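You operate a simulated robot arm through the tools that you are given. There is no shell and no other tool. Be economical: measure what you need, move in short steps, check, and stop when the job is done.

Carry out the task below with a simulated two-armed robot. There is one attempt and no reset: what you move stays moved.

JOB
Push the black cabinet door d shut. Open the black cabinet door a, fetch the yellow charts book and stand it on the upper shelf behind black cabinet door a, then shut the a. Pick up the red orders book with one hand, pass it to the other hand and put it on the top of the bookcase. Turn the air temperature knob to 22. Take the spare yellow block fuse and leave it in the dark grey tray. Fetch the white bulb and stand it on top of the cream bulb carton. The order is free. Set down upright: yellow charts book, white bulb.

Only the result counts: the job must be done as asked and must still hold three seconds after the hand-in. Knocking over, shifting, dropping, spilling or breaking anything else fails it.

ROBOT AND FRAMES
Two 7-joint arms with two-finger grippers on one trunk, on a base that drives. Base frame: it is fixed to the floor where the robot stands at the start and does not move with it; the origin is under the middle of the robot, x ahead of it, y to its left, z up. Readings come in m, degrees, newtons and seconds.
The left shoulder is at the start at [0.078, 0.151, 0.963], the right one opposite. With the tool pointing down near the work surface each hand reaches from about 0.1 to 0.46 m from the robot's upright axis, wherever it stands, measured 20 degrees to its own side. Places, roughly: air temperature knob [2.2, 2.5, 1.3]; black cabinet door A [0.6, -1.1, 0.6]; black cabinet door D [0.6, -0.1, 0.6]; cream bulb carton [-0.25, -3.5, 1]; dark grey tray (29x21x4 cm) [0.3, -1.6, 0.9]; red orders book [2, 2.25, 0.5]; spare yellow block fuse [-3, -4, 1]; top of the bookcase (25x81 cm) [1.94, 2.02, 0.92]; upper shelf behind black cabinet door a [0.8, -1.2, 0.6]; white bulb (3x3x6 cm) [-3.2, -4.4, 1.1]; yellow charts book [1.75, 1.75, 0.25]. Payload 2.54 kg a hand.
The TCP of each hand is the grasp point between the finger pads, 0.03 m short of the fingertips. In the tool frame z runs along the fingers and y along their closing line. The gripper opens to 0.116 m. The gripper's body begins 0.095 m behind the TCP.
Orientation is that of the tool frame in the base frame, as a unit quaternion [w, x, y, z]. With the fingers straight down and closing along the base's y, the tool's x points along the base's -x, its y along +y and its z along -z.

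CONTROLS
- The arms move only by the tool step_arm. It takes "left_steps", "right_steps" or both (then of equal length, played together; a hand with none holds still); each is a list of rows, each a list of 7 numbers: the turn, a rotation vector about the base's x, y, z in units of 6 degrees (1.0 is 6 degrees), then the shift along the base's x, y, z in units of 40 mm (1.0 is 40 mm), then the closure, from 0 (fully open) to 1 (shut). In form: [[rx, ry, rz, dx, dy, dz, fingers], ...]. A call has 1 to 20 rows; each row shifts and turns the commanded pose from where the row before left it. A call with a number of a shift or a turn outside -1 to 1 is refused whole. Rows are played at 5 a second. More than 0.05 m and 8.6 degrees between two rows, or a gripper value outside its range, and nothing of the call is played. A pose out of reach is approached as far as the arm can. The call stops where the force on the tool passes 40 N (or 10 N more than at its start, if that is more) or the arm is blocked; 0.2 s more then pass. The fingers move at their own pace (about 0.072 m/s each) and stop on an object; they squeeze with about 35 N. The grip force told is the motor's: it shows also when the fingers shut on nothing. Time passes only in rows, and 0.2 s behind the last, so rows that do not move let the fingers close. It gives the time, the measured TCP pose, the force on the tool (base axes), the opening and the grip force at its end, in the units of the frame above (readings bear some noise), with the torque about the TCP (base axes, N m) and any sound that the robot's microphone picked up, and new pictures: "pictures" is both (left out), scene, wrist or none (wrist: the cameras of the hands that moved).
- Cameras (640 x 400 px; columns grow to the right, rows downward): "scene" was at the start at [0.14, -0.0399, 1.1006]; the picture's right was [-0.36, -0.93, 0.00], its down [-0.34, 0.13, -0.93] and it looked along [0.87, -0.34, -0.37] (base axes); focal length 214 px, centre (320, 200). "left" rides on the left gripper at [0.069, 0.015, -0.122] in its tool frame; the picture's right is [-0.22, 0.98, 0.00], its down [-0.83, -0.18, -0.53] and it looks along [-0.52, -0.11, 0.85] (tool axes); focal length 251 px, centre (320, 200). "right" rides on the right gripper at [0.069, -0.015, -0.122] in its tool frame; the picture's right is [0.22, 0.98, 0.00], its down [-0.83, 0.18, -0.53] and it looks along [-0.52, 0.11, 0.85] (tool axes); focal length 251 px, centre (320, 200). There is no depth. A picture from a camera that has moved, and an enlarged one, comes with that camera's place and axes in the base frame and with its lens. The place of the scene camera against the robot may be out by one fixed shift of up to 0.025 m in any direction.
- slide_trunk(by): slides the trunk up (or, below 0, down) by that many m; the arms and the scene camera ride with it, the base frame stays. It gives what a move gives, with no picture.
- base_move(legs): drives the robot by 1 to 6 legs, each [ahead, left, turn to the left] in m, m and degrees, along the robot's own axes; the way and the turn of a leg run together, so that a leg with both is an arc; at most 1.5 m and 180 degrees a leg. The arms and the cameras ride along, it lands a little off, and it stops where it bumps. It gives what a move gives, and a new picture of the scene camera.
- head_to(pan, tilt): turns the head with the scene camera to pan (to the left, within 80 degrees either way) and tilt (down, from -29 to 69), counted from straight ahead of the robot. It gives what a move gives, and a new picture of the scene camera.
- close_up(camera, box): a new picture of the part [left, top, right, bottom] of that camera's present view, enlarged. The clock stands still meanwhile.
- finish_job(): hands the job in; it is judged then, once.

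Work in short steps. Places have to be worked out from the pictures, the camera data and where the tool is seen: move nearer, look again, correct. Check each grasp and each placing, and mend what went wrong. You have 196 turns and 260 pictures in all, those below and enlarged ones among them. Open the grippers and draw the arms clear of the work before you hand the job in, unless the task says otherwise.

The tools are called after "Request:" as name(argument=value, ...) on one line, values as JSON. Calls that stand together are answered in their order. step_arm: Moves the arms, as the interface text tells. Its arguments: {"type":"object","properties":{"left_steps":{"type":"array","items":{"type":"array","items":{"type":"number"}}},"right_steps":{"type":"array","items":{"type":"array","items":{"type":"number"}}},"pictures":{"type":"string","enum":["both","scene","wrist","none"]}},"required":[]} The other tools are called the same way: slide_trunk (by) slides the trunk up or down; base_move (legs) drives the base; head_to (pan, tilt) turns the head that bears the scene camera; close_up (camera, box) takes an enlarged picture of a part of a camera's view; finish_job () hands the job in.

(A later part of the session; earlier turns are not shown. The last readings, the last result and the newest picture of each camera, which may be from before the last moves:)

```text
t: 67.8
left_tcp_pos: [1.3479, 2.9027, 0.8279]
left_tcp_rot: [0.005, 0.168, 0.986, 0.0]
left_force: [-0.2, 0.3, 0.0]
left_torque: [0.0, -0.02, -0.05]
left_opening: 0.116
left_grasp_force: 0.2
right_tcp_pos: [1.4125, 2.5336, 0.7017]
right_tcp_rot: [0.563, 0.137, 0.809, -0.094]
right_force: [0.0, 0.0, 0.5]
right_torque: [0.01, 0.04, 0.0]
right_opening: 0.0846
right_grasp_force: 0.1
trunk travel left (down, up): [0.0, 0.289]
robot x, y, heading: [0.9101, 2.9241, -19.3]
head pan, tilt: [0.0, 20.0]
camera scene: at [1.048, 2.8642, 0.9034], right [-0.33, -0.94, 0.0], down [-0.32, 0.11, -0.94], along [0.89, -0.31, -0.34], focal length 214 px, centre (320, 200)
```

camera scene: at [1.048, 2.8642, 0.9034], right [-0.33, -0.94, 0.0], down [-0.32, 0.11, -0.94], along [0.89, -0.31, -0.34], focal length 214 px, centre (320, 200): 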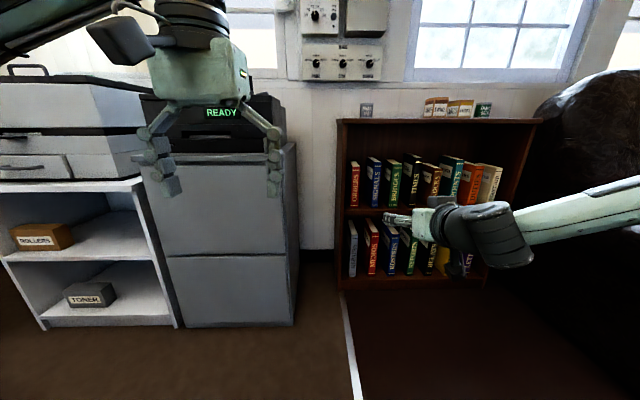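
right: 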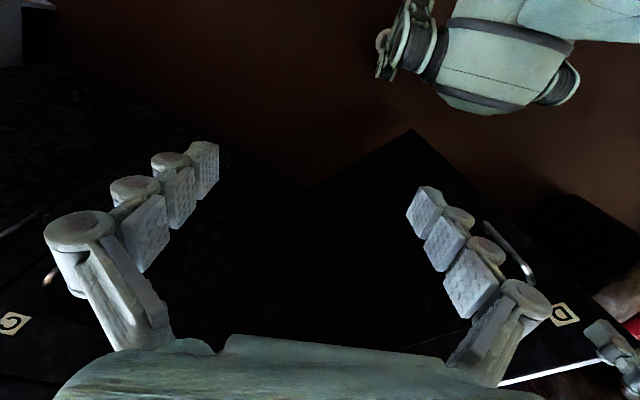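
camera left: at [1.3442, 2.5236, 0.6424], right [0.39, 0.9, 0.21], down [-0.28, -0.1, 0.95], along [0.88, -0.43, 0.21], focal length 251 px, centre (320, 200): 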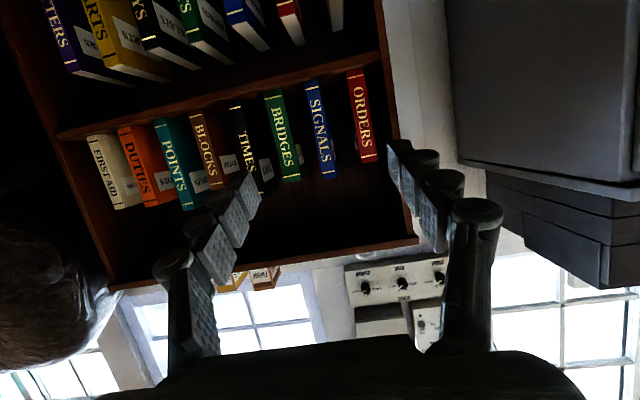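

Right hand is 2.5 cm off laterally. I extend and lower it, tuck the left hand back and up, and look through the right wrist camera.

Request:
step_arm(right_steps=[[0, 0, 0, 0.64, -0.057, -0.44, 0.27], [0, 0, 0, 0.64, -0.057, -0.44, 0.27], [0, 0, 0, 0.64, -0.057, -0.44, 0.27], [0, 0, 0, 0.64, -0.057, -0.44, 0.27]], left_steps=[[0, 0, 0, -0.7, 0.24, 0.94, 0], [0, 0, 0, -0.7, 0.24, 0.94, 0], [0, 0, 0, -0.7, 0.24, 0.94, 0], [0, 0, 0, -0.7, 0.24, 0.94, 0]], pictures="none")

Request:
base_move(legs=[[0.25, 0, 0]])

Request:
close_up(camera="right", box=[0, 0, 640, 400])

```text
t: 68.8
left_tcp_pos: [1.235, 2.9404, 0.9782]
left_tcp_rot: [0.005, 0.169, 0.986, -0.001]
left_force: [0.2, 1.2, -0.5]
left_torque: [0.0, 0.05, 0.02]
left_opening: 0.1161
left_grasp_force: 0.2
right_tcp_pos: [1.5138, 2.5254, 0.6322]
right_tcp_rot: [0.563, 0.137, 0.809, -0.094]
right_force: [0.0, -0.2, 0.0]
right_torque: [-0.01, -0.01, 0.0]
right_opening: 0.0847
right_grasp_force: 0.1
trunk travel left (down, up): [0.0, 0.289]
robot x, y, heading: [0.909, 2.9236, -19.0]
head pan, tilt: [0.0, 20.0]
```

```text
t: 70.6
left_tcp_pos: [1.4746, 2.8576, 0.9762]
left_tcp_rot: [0.006, 0.17, 0.985, -0.001]
left_force: [-0.9, 0.9, -0.6]
left_torque: [-0.04, 0.03, 0.02]
left_opening: 0.116
left_grasp_force: 0.0
right_tcp_pos: [1.7499, 2.4404, 0.6318]
right_tcp_rot: [0.563, 0.138, 0.809, -0.095]
right_force: [0.2, 0.4, 0.3]
right_torque: [-0.01, 0.01, 0.0]
right_opening: 0.0847
right_grasp_force: 0.0
trunk travel left (down, up): [0.0, 0.289]
robot x, y, heading: [1.1502, 2.8363, -19.4]
head pan, tilt: [0.0, 20.0]
camera scene: at [1.2862, 2.781, 0.9034], right [-0.33, -0.94, 0.0], down [-0.32, 0.11, -0.94], along [0.89, -0.31, -0.34], focal length 214 px, centre (320, 200)
```

scene: 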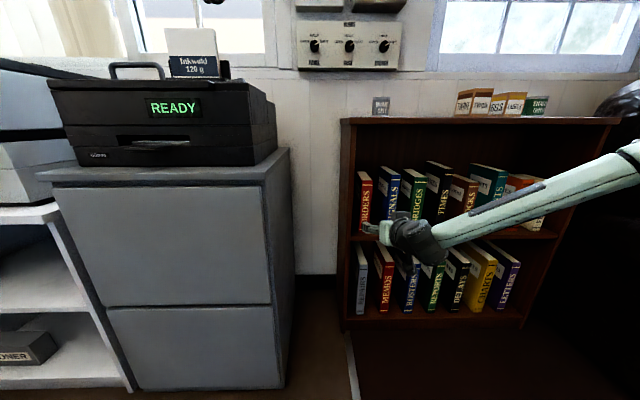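

```text
1.00 times, centred on (320, 200) of right (not enlarged: the box is as wide or as high as the picture)
camera zoom: at [1.6154, 2.4723, 0.6101], right [0.25, 0.95, -0.2], down [-0.14, 0.24, 0.96], along [0.96, -0.21, 0.19], focal length 251 px, centre (320, 200)
```

zoom: 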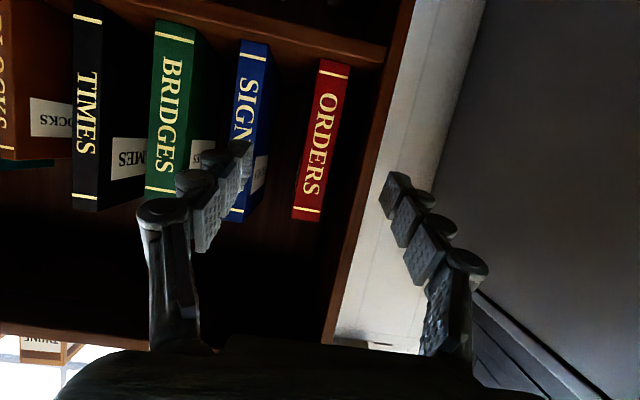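

Aligned within a few mm. I narrow the opening to 7 cm, drop to z 0.60 and slide the fingers in around ORDERS.

Request:
step_arm(right_steps=[[0, 0, 0, 0, 0, -0.4, 0.4], [0, 0, 0, 0.945, -0.327, -0.4, 0.4], [0, 0, 0, 0.945, -0.327, 0, 0.4], [0, 0, 0, 0.945, -0.327, 0, 0.4]], pictures="wrist")

```text
t: 71.6
left_tcp_pos: [1.4748, 2.8577, 0.9785]
left_tcp_rot: [0.006, 0.169, 0.986, -0.001]
left_force: [0.2, -0.6, 0.7]
left_torque: [0.02, 0.01, 0.02]
left_opening: 0.116
left_grasp_force: 0.0
right_tcp_pos: [1.8418, 2.3921, 0.6258]
right_tcp_rot: [0.562, 0.137, 0.81, -0.094]
right_force: [0.8, 0.4, 0.0]
right_torque: [-0.03, 0.0, 0.0]
right_opening: 0.0698
right_grasp_force: 0.0
right hand out of reach, approached as far as the arm can: row 1, 2, 3, 4
trunk travel left (down, up): [0.0, 0.289]
robot x, y, heading: [1.149, 2.8405, -19.2]
head pan, tilt: [0.0, 20.0]
camera right: at [1.7061, 2.4235, 0.6046], right [0.25, 0.95, -0.2], down [-0.14, 0.24, 0.96], along [0.96, -0.21, 0.19], focal length 251 px, centre (320, 200)
```

right: 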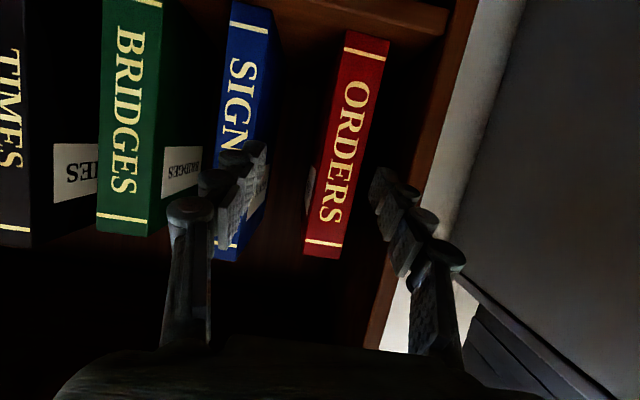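

The hand slid 2 cm right because of the reach limit. I correct left and add a little downward pitch to regain reach.

Request:
step_arm(right_steps=[[0.327, 0.945, 0, 0.16, 0.47, 0, 0.4], [0, 0, 0, 0, 0, 0, 0.4]], pictures="wrist")

```text
t: 72.2
left_tcp_pos: [1.4733, 2.8579, 0.9779]
left_tcp_rot: [0.006, 0.169, 0.986, 0.0]
left_force: [0.2, 0.3, 0.6]
left_torque: [0.0, 0.0, -0.01]
left_opening: 0.1159
left_grasp_force: 0.1
right_tcp_pos: [1.8393, 2.4082, 0.6294]
right_tcp_rot: [0.52, 0.143, 0.838, -0.087]
right_force: [0.3, -0.4, 0.5]
right_torque: [-0.01, -0.02, -0.04]
right_opening: 0.0697
right_grasp_force: 0.1
right hand out of reach, approached as far as the arm can: row 1
trunk travel left (down, up): [0.0, 0.289]
robot x, y, heading: [1.1476, 2.8384, -19.2]
head pan, tilt: [0.0, 20.0]
camera right: at [1.704, 2.4397, 0.6226], right [0.23, 0.95, -0.19], down [-0.05, 0.2, 0.98], along [0.97, -0.22, 0.09], focal length 251 px, centre (320, 200)
```

right: 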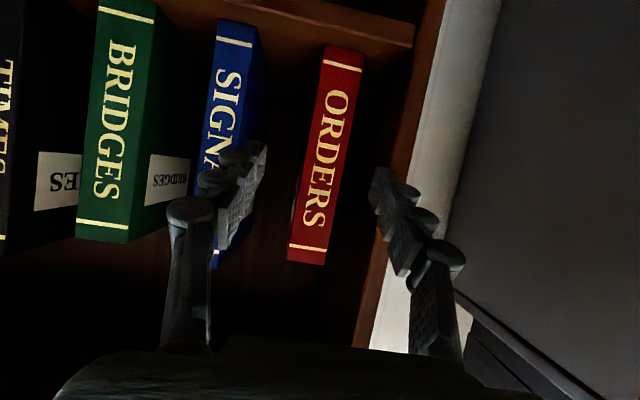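

Centred now. I drive the base straight in 5.5 cm, then close.

Request:
base_move(legs=[[0.055, 0, 0]])

Request:
close_up(camera="right", box=[0, 0, 640, 400])

```text
t: 73.2
left_tcp_pos: [1.5268, 2.8385, 0.9791]
left_tcp_rot: [0.006, 0.169, 0.986, -0.001]
left_force: [-1.2, -0.8, 1.5]
left_torque: [0.06, 0.02, 0.01]
left_opening: 0.116
left_grasp_force: 0.1
right_tcp_pos: [1.893, 2.3903, 0.6288]
right_tcp_rot: [0.52, 0.142, 0.838, -0.086]
right_force: [0.1, 0.2, 0.4]
right_torque: [-0.01, 0.05, -0.02]
right_opening: 0.0695
right_grasp_force: 0.1
trunk travel left (down, up): [0.0, 0.289]
robot x, y, heading: [1.1992, 2.8222, -19.1]
head pan, tilt: [0.0, 20.0]
camera scene: at [1.3383, 2.7628, 0.9034], right [-0.33, -0.94, 0.0], down [-0.32, 0.11, -0.94], along [0.89, -0.31, -0.34], focal length 214 px, centre (320, 200)
```

scene: 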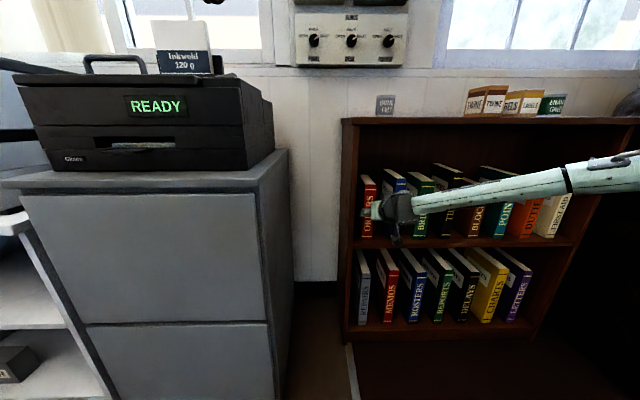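

```text
1.00 times, centred on (320, 200) of right (not enlarged: the box is as wide or as high as the picture)
camera zoom: at [1.7561, 2.4213, 0.6224], right [0.23, 0.95, -0.19], down [-0.05, 0.21, 0.98], along [0.97, -0.22, 0.09], focal length 251 px, centre (320, 200)
```

zoom: 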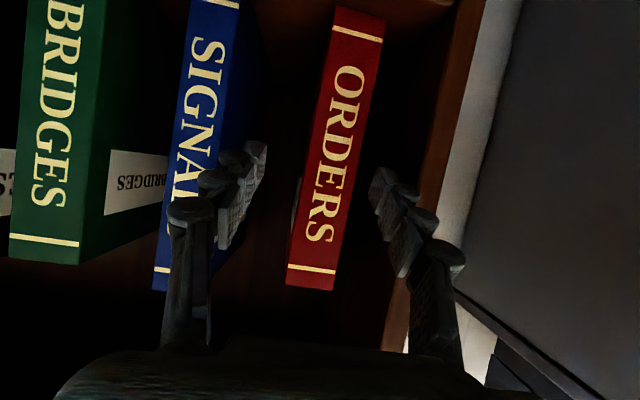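

Width growth between the two views puts the spine about 4 cm beyond the fingertips, with the book 4.5 cm thick and 1 cm left. I correct laterally, open to 8 cm and drive in 8 cm.

Request:
step_arm(right_steps=[[0, 0, 0, 0.08, 0.24, 0, 0.31], [0, 0, 0, 0, 0, 0, 0.31]], pictures="none")

Request:
base_move(legs=[[0.05, 0, 0]])

Request:
close_up(camera="right", box=[0, 0, 640, 400])

```text
t: 73.8
left_tcp_pos: [1.5269, 2.8393, 0.9784]
left_tcp_rot: [0.005, 0.169, 0.986, 0.0]
left_force: [-1.2, 0.5, 0.0]
left_torque: [-0.01, 0.0, 0.0]
left_opening: 0.1159
left_grasp_force: 0.0
right_tcp_pos: [1.891, 2.3968, 0.6319]
right_tcp_rot: [0.52, 0.142, 0.838, -0.085]
right_force: [-0.5, 0.2, -0.3]
right_torque: [0.03, 0.02, -0.02]
right_opening: 0.0801
right_grasp_force: 0.0
right hand out of reach, approached as far as the arm can: row 1
trunk travel left (down, up): [0.0, 0.289]
robot x, y, heading: [1.1968, 2.8229, -19.1]
head pan, tilt: [0.0, 20.0]
```

```text
t: 74.7
left_tcp_pos: [1.5737, 2.8222, 0.9775]
left_tcp_rot: [0.007, 0.169, 0.986, 0.001]
left_force: [0.1, 0.1, 0.2]
left_torque: [-0.04, 0.0, -0.01]
left_opening: 0.1162
left_grasp_force: 0.1
right_tcp_pos: [1.9401, 2.3797, 0.6303]
right_tcp_rot: [0.52, 0.142, 0.838, -0.086]
right_force: [1.3, -0.5, -0.8]
right_torque: [0.02, 0.02, -0.02]
right_opening: 0.0796
right_grasp_force: 0.0
trunk travel left (down, up): [0.0, 0.289]
robot x, y, heading: [1.2487, 2.8065, -19.1]
head pan, tilt: [0.0, 20.0]
camera scene: at [1.3853, 2.7463, 0.9034], right [-0.33, -0.94, 0.0], down [-0.32, 0.11, -0.94], along [0.89, -0.31, -0.34], focal length 214 px, centre (320, 200)
```

scene: 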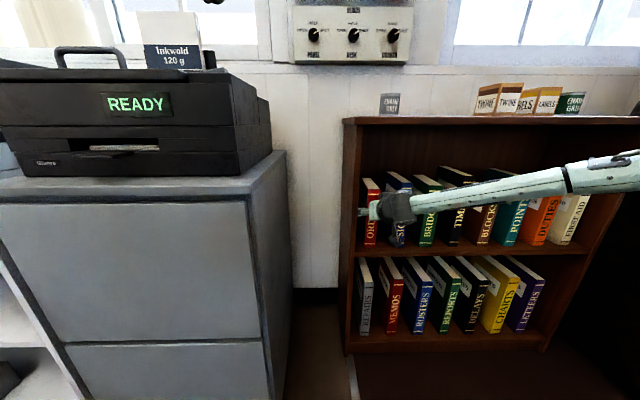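

```text
1.00 times, centred on (320, 200) of right (not enlarged: the box is as wide or as high as the picture)
camera zoom: at [1.8009, 2.4119, 0.6246], right [0.23, 0.95, -0.19], down [-0.05, 0.2, 0.98], along [0.97, -0.22, 0.09], focal length 251 px, centre (320, 200)
```

zoom: 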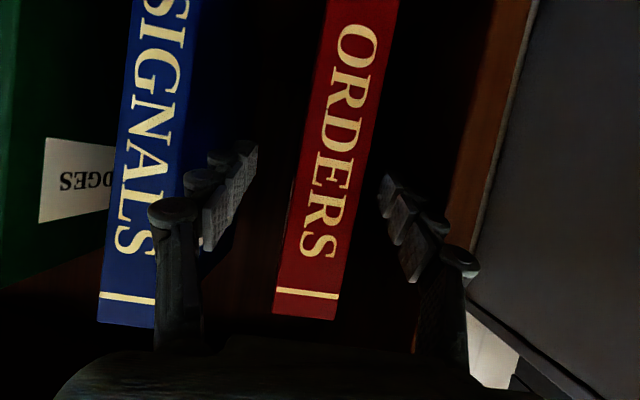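

The spine is now about 0.14 m from the camera, so the fingertips are just past it. I go 3 cm further and close.

Request:
base_move(legs=[[0.03, 0, 0]])

Request:
step_arm(right_steps=[[0, 0, 0, 0, 0, 0, 1], [0, 0, 0, 0, 0, 0, 1], [0, 0, 0, 0, 0, 0, 1], [0, 0, 0, 0, 0, 0, 1]], pictures="wrist")

```text
t: 75.5
left_tcp_pos: [1.6023, 2.811, 0.9785]
left_tcp_rot: [0.006, 0.169, 0.986, -0.001]
left_force: [0.3, 0.5, 0.4]
left_torque: [-0.04, -0.02, -0.04]
left_opening: 0.1163
left_grasp_force: 0.0
right_tcp_pos: [1.9652, 2.3709, 0.6321]
right_tcp_rot: [0.521, 0.141, 0.838, -0.086]
right_force: [0.2, -2.3, 0.2]
right_torque: [0.1, 0.02, 0.0]
right_opening: 0.0783
right_grasp_force: 0.0
trunk travel left (down, up): [0.0, 0.289]
robot x, y, heading: [1.2755, 2.7963, -19.1]
head pan, tilt: [0.0, 20.0]
camera scene: at [1.4133, 2.7367, 0.9034], right [-0.33, -0.94, 0.0], down [-0.32, 0.11, -0.94], along [0.89, -0.31, -0.34], focal length 214 px, centre (320, 200)
```

scene: 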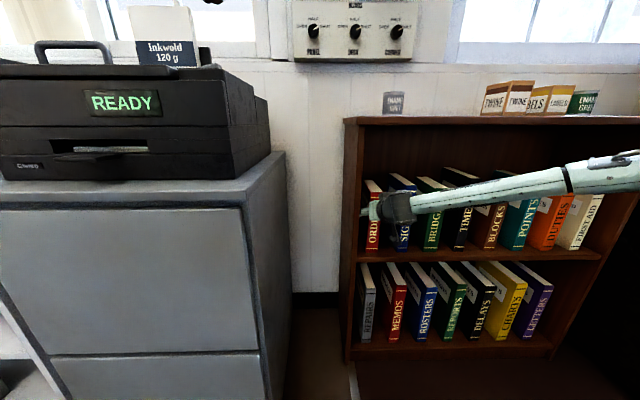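

```text
t: 76.5
left_tcp_pos: [1.6021, 2.8128, 0.9788]
left_tcp_rot: [0.005, 0.168, 0.986, -0.002]
left_force: [0.5, -0.3, 1.6]
left_torque: [0.04, 0.0, -0.01]
left_opening: 0.1162
left_grasp_force: 0.2
right_tcp_pos: [1.9672, 2.3723, 0.6321]
right_tcp_rot: [0.521, 0.141, 0.838, -0.085]
right_force: [0.0, 3.4, 1.2]
right_torque: [0.34, 0.01, 0.12]
right_opening: 0.0396
right_grasp_force: 35.4
trunk travel left (down, up): [0.0, 0.289]
robot x, y, heading: [1.2766, 2.7949, -19.3]
head pan, tilt: [0.0, 20.0]
camera right: at [1.8295, 2.403, 0.6253], right [0.23, 0.96, -0.19], down [-0.05, 0.2, 0.98], along [0.97, -0.21, 0.09], focal length 251 px, centre (320, 200)
```

right: 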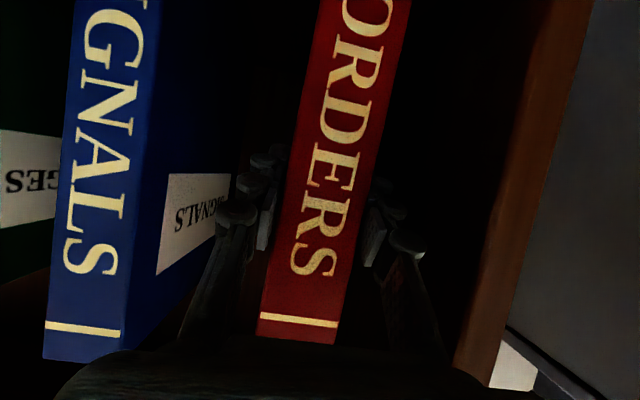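

Grasped at 4.0 cm with 35 N. I lift 2 cm and drive straight back out.

Request:
step_arm(right_steps=[[0, 0, 0, 0, 0, 0.3, 1], [0, 0, 0, 0, 0, 0.3, 1], [0, 0, 0, 0, 0, 0, 1]], pictures="none")

Request:
base_move(legs=[[-0.5, 0, 0]])

```text
t: 77.3
left_tcp_pos: [1.6024, 2.8118, 0.9795]
left_tcp_rot: [0.005, 0.168, 0.986, 0.0]
left_force: [-0.3, -0.9, -0.4]
left_torque: [0.01, -0.02, -0.01]
left_opening: 0.116
left_grasp_force: 0.0
right_tcp_pos: [1.9661, 2.3704, 0.6536]
right_tcp_rot: [0.52, 0.142, 0.838, -0.085]
right_force: [-0.1, -0.4, -6.8]
right_torque: [0.13, 0.35, -0.03]
right_opening: 0.0392
right_grasp_force: 34.5
trunk travel left (down, up): [0.0, 0.289]
robot x, y, heading: [1.2769, 2.7987, -19.2]
head pan, tilt: [0.0, 20.0]
```

```text
t: 80.3
left_tcp_pos: [1.1206, 2.9799, 0.9779]
left_tcp_rot: [0.006, 0.168, 0.986, -0.001]
left_force: [-0.4, 0.4, 0.1]
left_torque: [0.02, 0.0, 0.0]
left_opening: 0.1158
left_grasp_force: 0.0
right_tcp_pos: [1.4857, 2.5388, 0.6539]
right_tcp_rot: [0.52, 0.141, 0.838, -0.085]
right_force: [0.3, 0.3, -7.7]
right_torque: [0.1, 0.39, 0.0]
right_opening: 0.0392
right_grasp_force: 35.5
trunk travel left (down, up): [0.0, 0.289]
robot x, y, heading: [0.7938, 2.965, -19.1]
head pan, tilt: [0.0, 20.0]
camera scene: at [0.9319, 2.9042, 0.9032], right [-0.33, -0.94, 0.0], down [-0.32, 0.11, -0.94], along [0.89, -0.31, -0.34], focal length 214 px, centre (320, 200)
```

scene: 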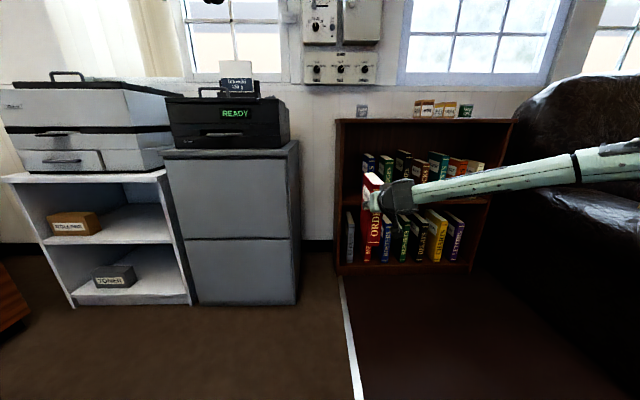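

Book is out, about 0.75 kg. For the hand-over I raise the trunk, bring the book to the middle, and bring the left hand over its top edge pitched 45°.

Request:
slide_trunk(by=0.28)

Request:
step_arm(right_steps=[[0, 0, 0, -0.625, 0.745, -0.08, 1], [0, 0, 0, -0.625, 0.745, -0.08, 1], [0, 0, 0, -0.625, 0.745, -0.08, 1], [0, 0, 0, -0.625, 0.745, -0.08, 1], [0, 0, 0, -0.625, 0.745, -0.08, 1], [0, 0, 0, -0.625, 0.745, -0.08, 1], [0, 0, 0, 0, 0, 0, 1]], pictures="none")

Request:
step_arm(left_steps=[[-0.307, -0.888, 0, 0.55, -0.55, -0.1, 0], [-0.307, -0.888, 0, 0.55, -0.55, -0.1, 0], [-0.307, -0.888, 0, 0.55, -0.55, -0.1, 0], [-0.307, -0.888, 0, 0.55, -0.55, -0.1, 0], [-0.307, -0.888, 0, 0.55, -0.55, -0.1, 0], [-0.307, -0.888, 0, 0.55, -0.55, -0.1, 0], [-0.307, -0.888, 0, 0.55, -0.55, -0.1, 0], [-0.307, -0.888, 0, 0.55, -0.55, -0.1, 0]], pictures="both")

```text
t: 83.1
left_tcp_pos: [1.121, 2.9803, 1.2574]
left_tcp_rot: [0.006, 0.167, 0.986, 0.0]
left_force: [0.7, 0.7, -0.5]
left_torque: [-0.01, 0.01, 0.02]
left_opening: 0.116
left_grasp_force: 0.0
right_tcp_pos: [1.4844, 2.5388, 0.935]
right_tcp_rot: [0.519, 0.141, 0.839, -0.085]
right_force: [-0.7, 0.1, -8.4]
right_torque: [0.11, 0.37, 0.0]
right_opening: 0.0391
right_grasp_force: 35.2
trunk travel left (down, up): [-0.28, 0.009]
robot x, y, heading: [0.7957, 2.9647, -19.0]
head pan, tilt: [0.0, 20.0]
```

```text
t: 84.7
left_tcp_pos: [1.1203, 2.9801, 1.2581]
left_tcp_rot: [0.005, 0.167, 0.986, 0.0]
left_force: [0.1, -0.3, 0.4]
left_torque: [0.06, -0.02, -0.01]
left_opening: 0.1161
left_grasp_force: 0.0
right_tcp_pos: [1.3274, 2.6982, 0.9219]
right_tcp_rot: [0.519, 0.141, 0.839, -0.084]
right_force: [-0.2, -0.1, -6.7]
right_torque: [0.12, 0.34, -0.04]
right_opening: 0.0394
right_grasp_force: 35.0
right hand out of reach, approached as far as the arm can: row 5, 6
trunk travel left (down, up): [-0.28, 0.009]
robot x, y, heading: [0.7929, 2.9588, -19.4]
head pan, tilt: [0.0, 20.0]
```

```text
t: 86.5
left_tcp_pos: [1.2982, 2.8032, 1.2264]
left_tcp_rot: [0.384, 0.155, 0.908, -0.063]
left_force: [-0.3, 0.1, 0.5]
left_torque: [0.0, -0.02, -0.02]
left_opening: 0.1161
left_grasp_force: 0.0
right_tcp_pos: [1.3269, 2.6984, 0.923]
right_tcp_rot: [0.52, 0.14, 0.839, -0.083]
right_force: [0.3, 0.1, -7.4]
right_torque: [0.1, 0.36, -0.03]
right_opening: 0.039
right_grasp_force: 34.9
trunk travel left (down, up): [-0.28, 0.009]
robot x, y, heading: [0.793, 2.9641, -19.1]
head pan, tilt: [0.0, 20.0]
camera scene: at [0.9322, 2.9039, 1.1832], right [-0.33, -0.94, 0.0], down [-0.32, 0.11, -0.94], along [0.89, -0.31, -0.34], focal length 214 px, centre (320, 200)
camera left: at [1.1736, 2.8623, 1.2632], right [0.46, 0.87, 0.16], down [0.12, -0.24, 0.96], along [0.88, -0.43, -0.22], focal length 251 px, centre (320, 200)
```

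scene: 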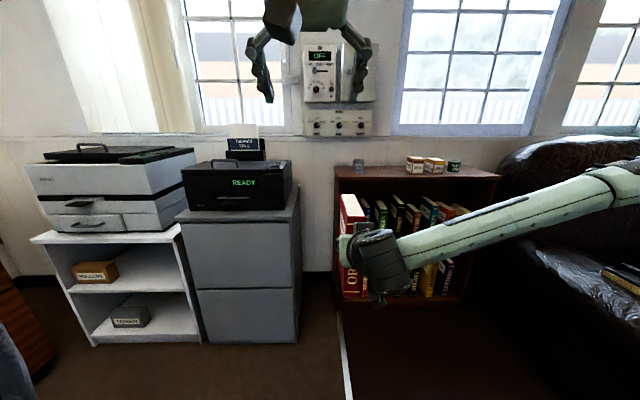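
left: 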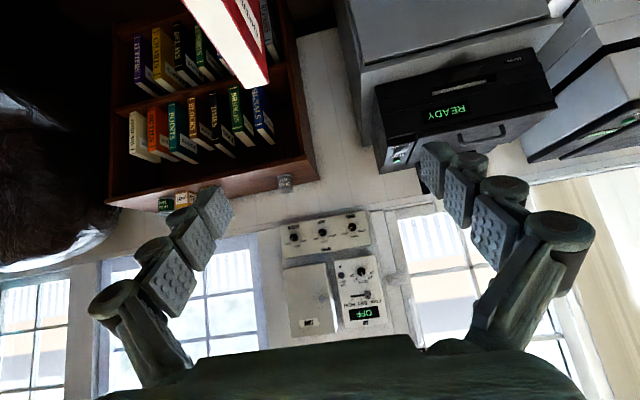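

Book top is about z 0.99 at forward 0.56–0.72. I steepen the left hand to 60° and move it above the book's rear half, then check.

Request:
step_arm(left_steps=[[0.163, 0.472, 0, 0.56, -0.67, -0.6, 0.2], [0.163, 0.472, 0, 0.56, -0.67, -0.6, 0.2], [0.163, 0.472, 0, 0.56, -0.67, -0.6, 0.2], [0.163, 0.472, 0, 0.56, -0.67, -0.6, 0.2], [0.163, 0.472, 0, 0.56, -0.67, -0.6, 0.2], [0, 0, 0, 0, 0, 0, 0.2]], pictures="both")

```text
t: 87.9
left_tcp_pos: [1.4095, 2.6716, 1.1044]
left_tcp_rot: [0.261, 0.163, 0.951, -0.043]
left_force: [0.0, 0.5, -1.0]
left_torque: [0.0, 0.02, -0.02]
left_opening: 0.0928
left_grasp_force: 0.1
right_tcp_pos: [1.3261, 2.6981, 0.9234]
right_tcp_rot: [0.52, 0.14, 0.839, -0.084]
right_force: [-0.5, -0.2, -7.7]
right_torque: [0.1, 0.38, 0.02]
right_opening: 0.0393
right_grasp_force: 34.8
trunk travel left (down, up): [-0.28, 0.009]
robot x, y, heading: [0.796, 2.9619, -19.0]
head pan, tilt: [0.0, 20.0]
camera scene: at [0.9318, 2.9045, 1.1834], right [-0.33, -0.94, 0.0], down [-0.32, 0.11, -0.94], along [0.89, -0.31, -0.34], focal length 214 px, centre (320, 200)
camera left: at [1.2982, 2.7253, 1.1758], right [0.5, 0.86, 0.11], down [0.35, -0.32, 0.88], along [0.79, -0.4, -0.46], focal length 251 px, centre (320, 200)
```

scene: 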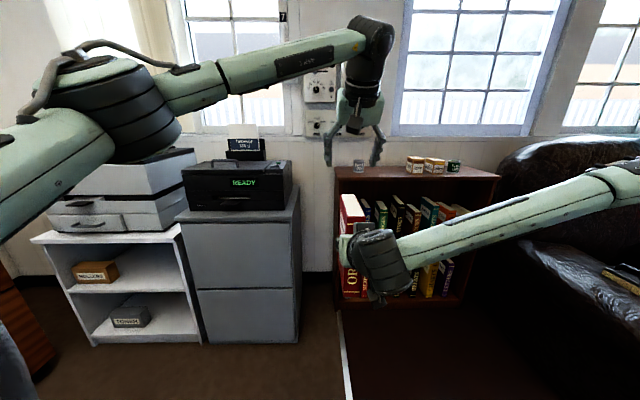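
left: 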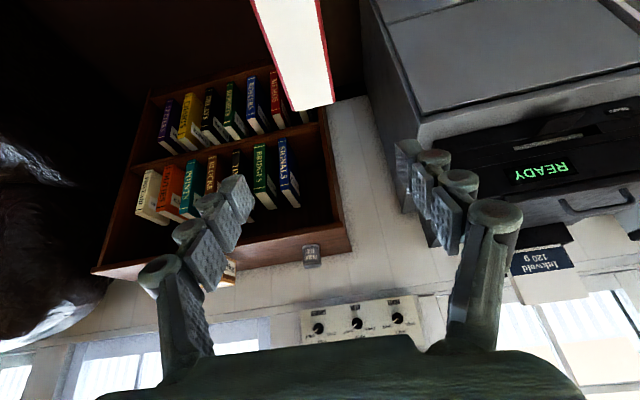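

The left fingers straddle the book's line. I descend 13 cm over the top edge and look before closing.

Request:
step_arm(left_steps=[[0, 0, 0, -0.1, 0, -0.65, 0.2], [0, 0, 0, -0.1, 0, -0.65, 0.2], [0, 0, 0, -0.1, 0, -0.65, 0.2], [0, 0, 0, -0.1, 0, -0.65, 0.2], [0, 0, 0, -0.1, 0, -0.65, 0.2], [0, 0, 0, 0, 0, 0, 0.2]], pictures="both")

```text
t: 89.3
left_tcp_pos: [1.3901, 2.6711, 0.9749]
left_tcp_rot: [0.261, 0.162, 0.951, -0.043]
left_force: [-0.2, 0.5, -1.8]
left_torque: [-0.05, 0.02, 0.0]
left_opening: 0.0928
left_grasp_force: 0.0
right_tcp_pos: [1.3272, 2.6984, 0.924]
right_tcp_rot: [0.519, 0.14, 0.839, -0.084]
right_force: [0.0, 0.3, -7.8]
right_torque: [0.11, 0.36, -0.01]
right_opening: 0.0393
right_grasp_force: 34.6
trunk travel left (down, up): [-0.28, 0.009]
robot x, y, heading: [0.7909, 2.9641, -19.4]
head pan, tilt: [0.0, 20.0]
camera scene: at [0.9319, 2.9042, 1.1833], right [-0.33, -0.94, 0.0], down [-0.32, 0.11, -0.94], along [0.89, -0.31, -0.34], focal length 214 px, centre (320, 200)
camera left: at [1.2782, 2.7257, 1.0467], right [0.5, 0.86, 0.11], down [0.35, -0.32, 0.88], along [0.79, -0.4, -0.46], focal length 251 px, centre (320, 200)
```

scene: 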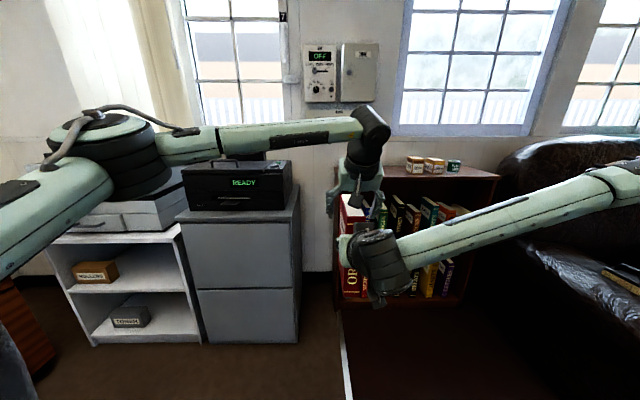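
left: 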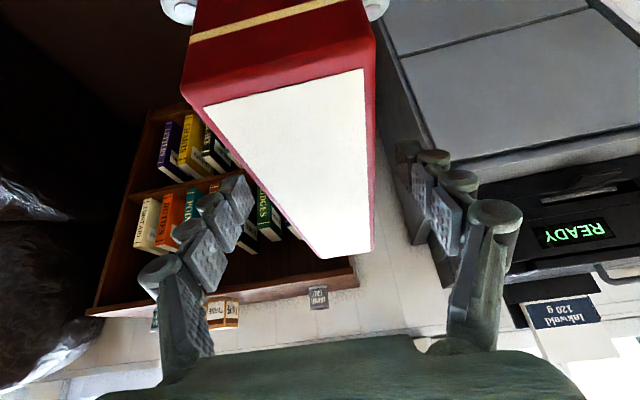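

The book sits between the left fingers, so I close the left hand and check both grips.

Request:
step_arm(left_steps=[[0, 0, 0, 0, 0, 0, 1], [0, 0, 0, 0, 0, 0, 1], [0, 0, 0, 0, 0, 0, 1], [0, 0, 0, 0, 0, 0, 1], [0, 0, 0, 0, 0, 0, 1]], pictures="wrist")

```text
t: 90.5
left_tcp_pos: [1.3918, 2.6731, 0.9761]
left_tcp_rot: [0.262, 0.16, 0.951, -0.039]
left_force: [3.7, 22.5, 2.7]
left_torque: [0.9, -0.01, -0.48]
left_opening: 0.0393
left_grasp_force: 34.8
right_tcp_pos: [1.3267, 2.6968, 0.9238]
right_tcp_rot: [0.518, 0.144, 0.839, -0.087]
right_force: [-4.3, -23.0, -9.9]
right_torque: [0.47, 0.31, -1.02]
right_opening: 0.0395
right_grasp_force: 35.1
trunk travel left (down, up): [-0.28, 0.009]
robot x, y, heading: [0.7958, 2.962, -18.9]
head pan, tilt: [0.0, 20.0]
camera left: at [1.2794, 2.7269, 1.047], right [0.49, 0.86, 0.12], down [0.35, -0.32, 0.88], along [0.8, -0.39, -0.46], focal length 251 px, centre (320, 200)
```

left: 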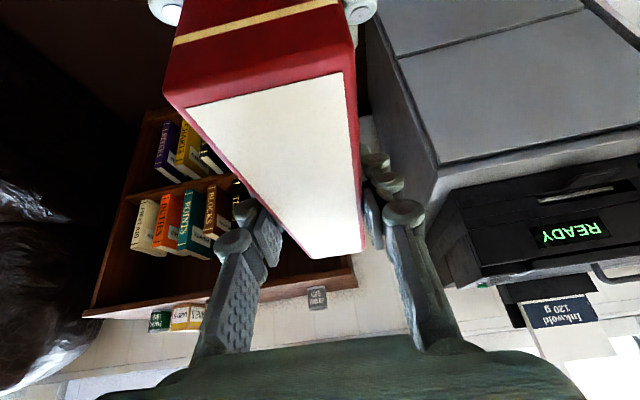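

Both hands hold it. I open the right hand, then slide the book forward with the left while easing the right back.

Request:
step_arm(right_steps=[[0, 0, 0, 0, 0, 0, 0.3], [0, 0, 0, 0, 0, 0, 0.3], [0, 0, 0, 0, 0, 0, 0.3]], pictures="none")

Request:
step_arm(left_steps=[[0, 0, 0, 0.71, -0.245, 0.2, 1], [0, 0, 0, 0.71, -0.245, 0.2, 1], [0, 0, 0, 0.71, -0.245, 0.2, 1], [0, 0, 0, 0, 0, 0.4, 1]], right_steps=[[0, 0, 0, -0.4, 0.14, -0.1, 0.3], [0, 0, 0, -0.4, 0.14, -0.1, 0.3], [0, 0, 0, -0.4, 0.14, -0.1, 0.3], [0, 0, 0, 0, 0, -0.5, 0.3]], pictures="both")

```text
t: 91.3
left_tcp_pos: [1.3881, 2.6711, 0.9761]
left_tcp_rot: [0.261, 0.162, 0.951, -0.043]
left_force: [0.3, -0.3, -0.9]
left_torque: [-0.03, -0.14, 0.02]
left_opening: 0.0392
left_grasp_force: 34.6
right_tcp_pos: [1.3267, 2.7, 0.9243]
right_tcp_rot: [0.52, 0.141, 0.838, -0.084]
right_force: [-1.4, 0.3, 0.2]
right_torque: [-0.02, 0.01, 0.0]
right_opening: 0.0815
right_grasp_force: 0.0
trunk travel left (down, up): [-0.28, 0.009]
robot x, y, heading: [0.7952, 2.9647, -19.1]
head pan, tilt: [0.0, 20.0]
```

```text
t: 92.3
left_tcp_pos: [1.4763, 2.6412, 1.0168]
left_tcp_rot: [0.263, 0.163, 0.95, -0.043]
left_force: [0.0, -0.1, -7.6]
left_torque: [-0.05, -0.1, -0.02]
left_opening: 0.0392
left_grasp_force: 34.8
right_tcp_pos: [1.2741, 2.7042, 0.899]
right_tcp_rot: [0.52, 0.141, 0.838, -0.084]
right_force: [0.4, -0.4, 0.2]
right_torque: [0.0, 0.01, 0.04]
right_opening: 0.081
right_grasp_force: 0.1
right hand out of reach, approached as far as the arm can: row 3, 4
trunk travel left (down, up): [-0.28, 0.009]
robot x, y, heading: [0.7917, 2.9636, -19.2]
head pan, tilt: [0.0, 20.0]
camera scene: at [0.9317, 2.9042, 1.1833], right [-0.33, -0.94, 0.0], down [-0.32, 0.11, -0.94], along [0.89, -0.31, -0.34], focal length 214 px, centre (320, 200)
camera right: at [1.1377, 2.7349, 0.8919], right [0.23, 0.96, -0.19], down [-0.05, 0.2, 0.98], along [0.97, -0.21, 0.09], focal length 251 px, centre (320, 200)
camera left: at [1.3642, 2.6955, 1.0878], right [0.5, 0.86, 0.11], down [0.35, -0.32, 0.88], along [0.79, -0.4, -0.46], focal length 251 px, centre (320, 200)
```

scene: 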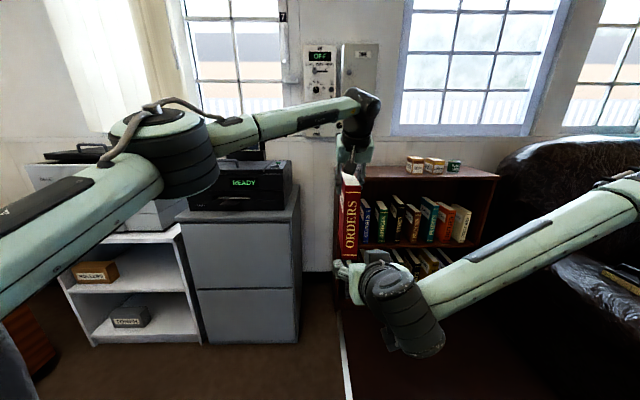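
right: 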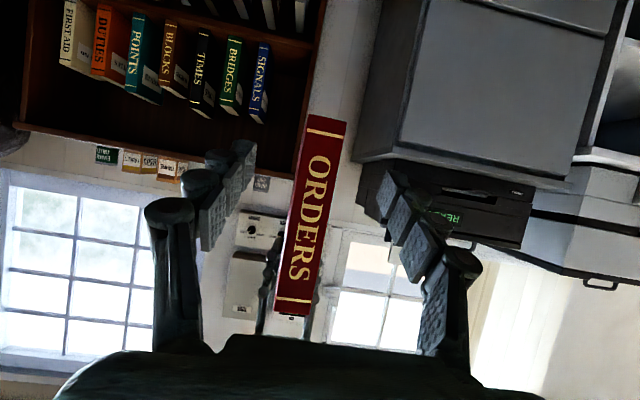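
left: 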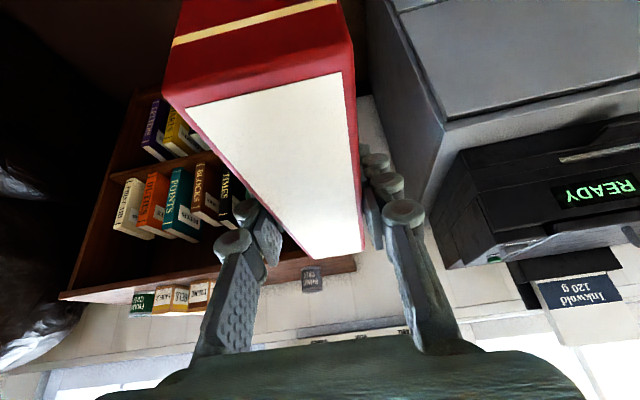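

Hand-over done. I tuck the right arm away and raise the book, then move over the gap between the grey tin and the TWINE box.

Request:
step_arm(right_steps=[[0.312, 0.902, 0, -0.752, -0.436, -0.1, 0.3], [0.312, 0.902, 0, -0.752, -0.436, 0.1, 0.3], [0.312, 0.902, 0, -0.752, -0.436, 0.1, 0.3], [0.312, 0.902, 0, -0.752, -0.436, 0.1, 0.3], [0.312, 0.902, 0, -0.752, -0.436, 0.1, 0.3], [0.312, 0.902, 0, -0.752, -0.436, 0.1, 0.3], [0.312, 0.902, 0, -0.752, -0.436, 0.1, 0.3], [0.312, 0.902, 0, -0.752, -0.436, 0.1, 0.3], [0.312, 0.902, 0, -0.752, -0.436, 0.1, 0], [0.312, 0.902, 0, -0.752, -0.436, 0.1, 0], [0.312, 0.902, 0, -0.752, -0.436, 0.1, 0]], left_steps=[[0, 0, 0, 0, 0, 0.33, 1], [0, 0, 0, 0, 0, 0.33, 1], [0, 0, 0, 0, 0, 0.33, 1], [0, 0, 0, 0, 0, 0.33, 1], [0, 0, 0, 0, 0, 0.33, 1], [0, 0, 0, 0, 0, 0.33, 1], [0, 0, 0, 0, 0, 0.33, 1], [0, 0, 0, 0, 0, 0.33, 1], [0, 0, 0, 0, 0, 0.33, 1], [0, 0, 0, 0, 0, 0.33, 1], [0, 0, 0, 0, 0, 0.33, 1]], pictures="none")

Request:
base_move(legs=[[0, -0.29, 0], [0.35, 0, 0]])

Request:
close_up(camera="left", box=[0, 0, 640, 400])

```text
t: 94.7
left_tcp_pos: [1.4702, 2.6442, 1.1462]
left_tcp_rot: [0.261, 0.163, 0.95, -0.043]
left_force: [-0.1, -0.4, -7.9]
left_torque: [-0.02, -0.13, 0.03]
left_opening: 0.0394
left_grasp_force: 35.2
left hand out of reach, approached as far as the arm can: row 10, 11
right_tcp_pos: [0.9746, 2.5073, 0.9381]
right_tcp_rot: [0.005, 0.165, 0.986, 0.002]
right_force: [-0.8, -0.8, 1.0]
right_torque: [0.03, 0.01, 0.02]
right_opening: 0.1158
right_grasp_force: 0.1
right hand out of reach, approached as far as the arm can: row 2, 3, 4
trunk travel left (down, up): [-0.28, 0.009]
robot x, y, heading: [0.7978, 2.9642, -18.8]
head pan, tilt: [0.0, 20.0]
```

```text
t: 100.0
left_tcp_pos: [1.6988, 2.2501, 1.1457]
left_tcp_rot: [0.262, 0.164, 0.95, -0.043]
left_force: [0.9, 0.7, -8.1]
left_torque: [-0.04, -0.17, 0.0]
left_opening: 0.0392
left_grasp_force: 35.6
right_tcp_pos: [1.2012, 2.1145, 0.9369]
right_tcp_rot: [0.005, 0.17, 0.985, 0.002]
right_force: [-0.2, -0.1, -0.7]
right_torque: [0.01, 0.03, 0.03]
right_opening: 0.1159
right_grasp_force: 0.0
trunk travel left (down, up): [-0.28, 0.009]
robot x, y, heading: [1.0251, 2.5716, -19.6]
head pan, tilt: [0.0, 20.0]
camera scene: at [1.1612, 2.5129, 1.1832], right [-0.33, -0.94, 0.0], down [-0.32, 0.11, -0.94], along [0.89, -0.31, -0.34], focal length 214 px, centre (320, 200)
```

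scene: 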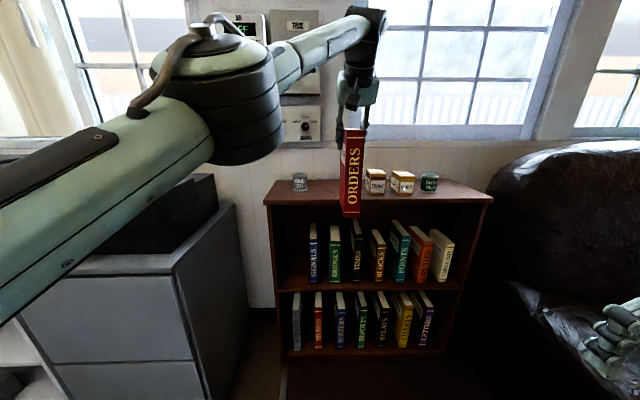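

```text
1.00 times, centred on (320, 200) of left (not enlarged: the box is as wide or as high as the picture)
camera zoom: at [1.5871, 2.3053, 1.2157], right [0.5, 0.86, 0.11], down [0.35, -0.32, 0.88], along [0.79, -0.4, -0.46], focal length 251 px, centre (320, 200)
```

zoom: 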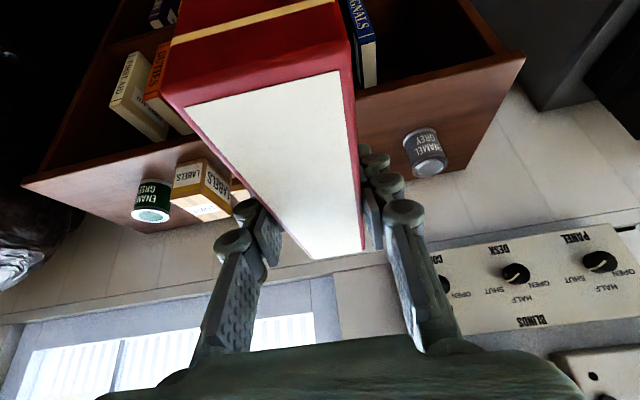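

Laterally placed (L≈2.68 between tin 2.84 and TWINE 2.56), and the book bottom is about 4 cm above the top. I drive forward 0.3 m over it.

Request:
base_move(legs=[[0.3, 0, 0]])

Request:
close_up(camera="left", box=[0, 0, 640, 400])

```text
t: 102.0
left_tcp_pos: [1.9763, 2.1486, 1.1443]
left_tcp_rot: [0.261, 0.167, 0.95, -0.043]
left_force: [-1.0, -0.6, -8.6]
left_torque: [-0.05, -0.13, 0.01]
left_opening: 0.0394
left_grasp_force: 34.9
right_tcp_pos: [1.4796, 2.0155, 0.937]
right_tcp_rot: [0.005, 0.172, 0.985, 0.002]
right_force: [0.1, -0.2, 0.0]
right_torque: [0.01, 0.0, 0.02]
right_opening: 0.1159
right_grasp_force: 0.1
trunk travel left (down, up): [-0.28, 0.009]
robot x, y, heading: [1.3, 2.4726, -19.7]
head pan, tilt: [0.0, 20.0]
camera scene: at [1.4408, 2.413, 1.1831], right [-0.34, -0.94, 0.0], down [-0.32, 0.12, -0.94], along [0.88, -0.32, -0.34], focal length 214 px, centre (320, 200)
```

scene: 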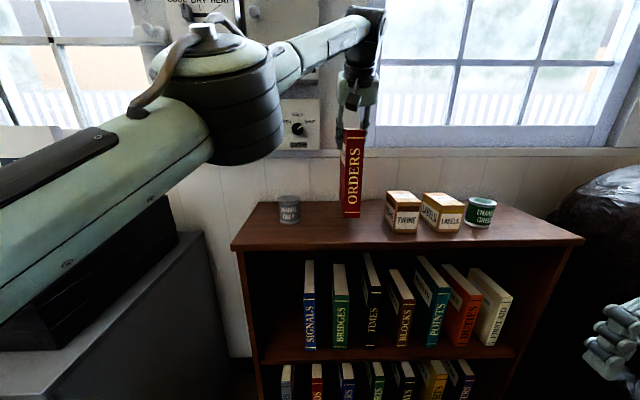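

```text
1.00 times, centred on (320, 200) of left (not enlarged: the box is as wide or as high as the picture)
camera zoom: at [1.8658, 2.204, 1.2156], right [0.5, 0.86, 0.11], down [0.35, -0.32, 0.88], along [0.79, -0.4, -0.46], focal length 251 px, centre (320, 200)
```

zoom: 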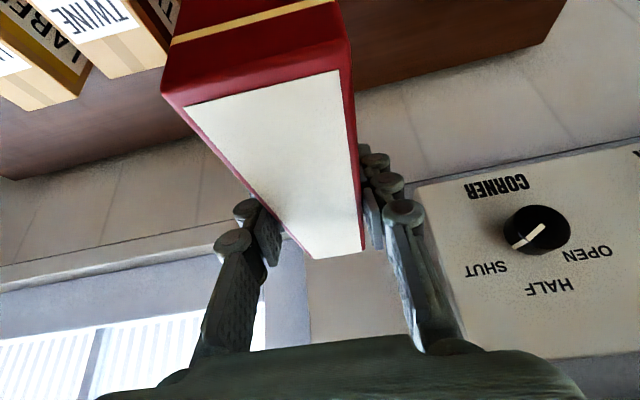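

Book is over the surface, with the spine about 3 cm behind the front edge and clear of the tins. I lower it gently.

Request:
step_arm(left_steps=[[0, 0, 0, 0, 0, -0.2, 1], [0, 0, 0, 0, 0, -0.2, 1], [0, 0, 0, 0, 0, -0.2, 1], [0, 0, 0, 0, 0, -0.15, 1]], pictures="scene")

```text
t: 103.0
left_tcp_pos: [1.9758, 2.1478, 1.1141]
left_tcp_rot: [0.261, 0.166, 0.95, -0.043]
left_force: [-0.2, -0.1, -8.3]
left_torque: [-0.05, -0.12, 0.01]
left_opening: 0.0394
left_grasp_force: 34.7
right_tcp_pos: [1.4797, 2.0162, 0.9373]
right_tcp_rot: [0.006, 0.172, 0.985, 0.001]
right_force: [0.1, 0.1, -0.3]
right_torque: [-0.02, 0.04, -0.03]
right_opening: 0.1161
right_grasp_force: 0.2
trunk travel left (down, up): [-0.28, 0.009]
robot x, y, heading: [1.3025, 2.4729, -19.8]
head pan, tilt: [0.0, 20.0]
camera scene: at [1.4403, 2.4131, 1.1832], right [-0.34, -0.94, 0.0], down [-0.32, 0.12, -0.94], along [0.88, -0.32, -0.34], focal length 214 px, centre (320, 200)
```

scene: 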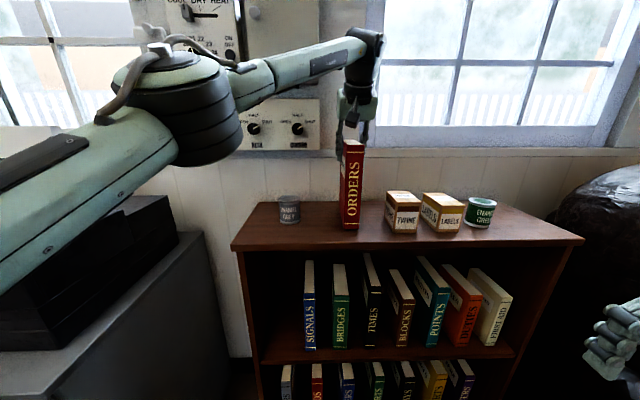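

Request:
step_arm(left_steps=[[0, 0, 0, 0, 0, -0.1, 1], [0, 0, 0, 0, 0, -0.1, 1], [0, 0, 0, 0, 0, -0.1, 1]], pictures="none")

```text
t: 103.8
left_tcp_pos: [1.9751, 2.1505, 1.107]
left_tcp_rot: [0.265, 0.166, 0.949, -0.045]
left_force: [1.7, -1.3, 8.4]
left_torque: [0.51, 0.6, -0.02]
left_opening: 0.0392
left_grasp_force: 35.1
right_tcp_pos: [1.4804, 2.0165, 0.9394]
right_tcp_rot: [0.007, 0.172, 0.985, 0.001]
right_force: [0.9, 0.2, -0.4]
right_torque: [0.0, -0.02, 0.0]
right_opening: 0.116
right_grasp_force: 0.1
trunk travel left (down, up): [-0.28, 0.009]
robot x, y, heading: [1.3066, 2.4744, -19.7]
head pan, tilt: [0.0, 20.0]
```

Contact made: the force flipped to +8 N. I release, then lift away, and check that the book stands.

Request:
step_arm(left_steps=[[0, 0, 0, 0, 0, 0, 0.55], [0, 0, 0, 0, 0, 0, 0.3], [0, 0, 0, 0, 0, 0, 0.3], [0, 0, 0, 0, 0, 0.5, 0.3], [0, 0, 0, 0, 0, 0.8, 0.3]], pictures="both")

```text
t: 105.0
left_tcp_pos: [1.9717, 2.1515, 1.1561]
left_tcp_rot: [0.262, 0.167, 0.95, -0.044]
left_force: [-0.2, 1.1, -0.2]
left_torque: [-0.03, 0.0, -0.02]
left_opening: 0.0811
left_grasp_force: 0.1
left hand out of reach, approached as far as the arm can: row 5
right_tcp_pos: [1.4788, 2.0158, 0.9377]
right_tcp_rot: [0.006, 0.172, 0.985, -0.001]
right_force: [-0.1, 0.1, -1.0]
right_torque: [-0.03, -0.02, -0.02]
right_opening: 0.1161
right_grasp_force: 0.3
trunk travel left (down, up): [-0.28, 0.009]
robot x, y, heading: [1.3058, 2.4734, -19.5]
head pan, tilt: [0.0, 20.0]
camera scene: at [1.4391, 2.4137, 1.1835], right [-0.34, -0.94, 0.0], down [-0.32, 0.11, -0.94], along [0.89, -0.32, -0.34], focal length 214 px, centre (320, 200)
camera left: at [1.8614, 2.2072, 1.2252], right [0.51, 0.86, 0.11], down [0.35, -0.32, 0.88], along [0.79, -0.41, -0.46], focal length 251 px, centre (320, 200)
```

scene: 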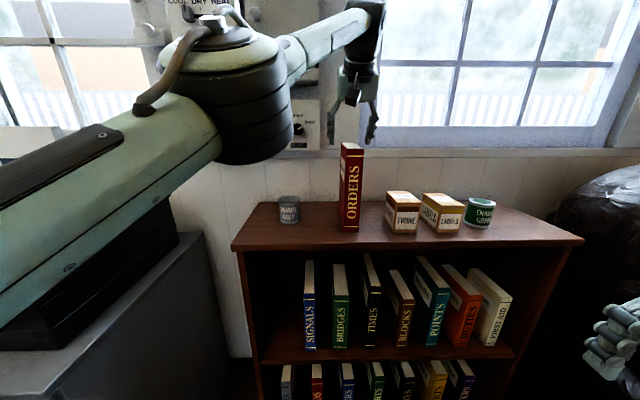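
left: 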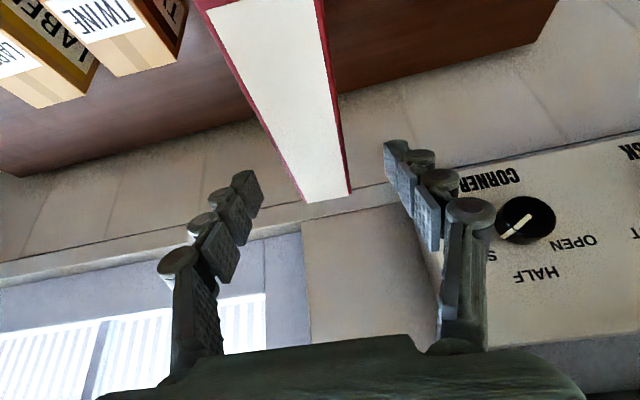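

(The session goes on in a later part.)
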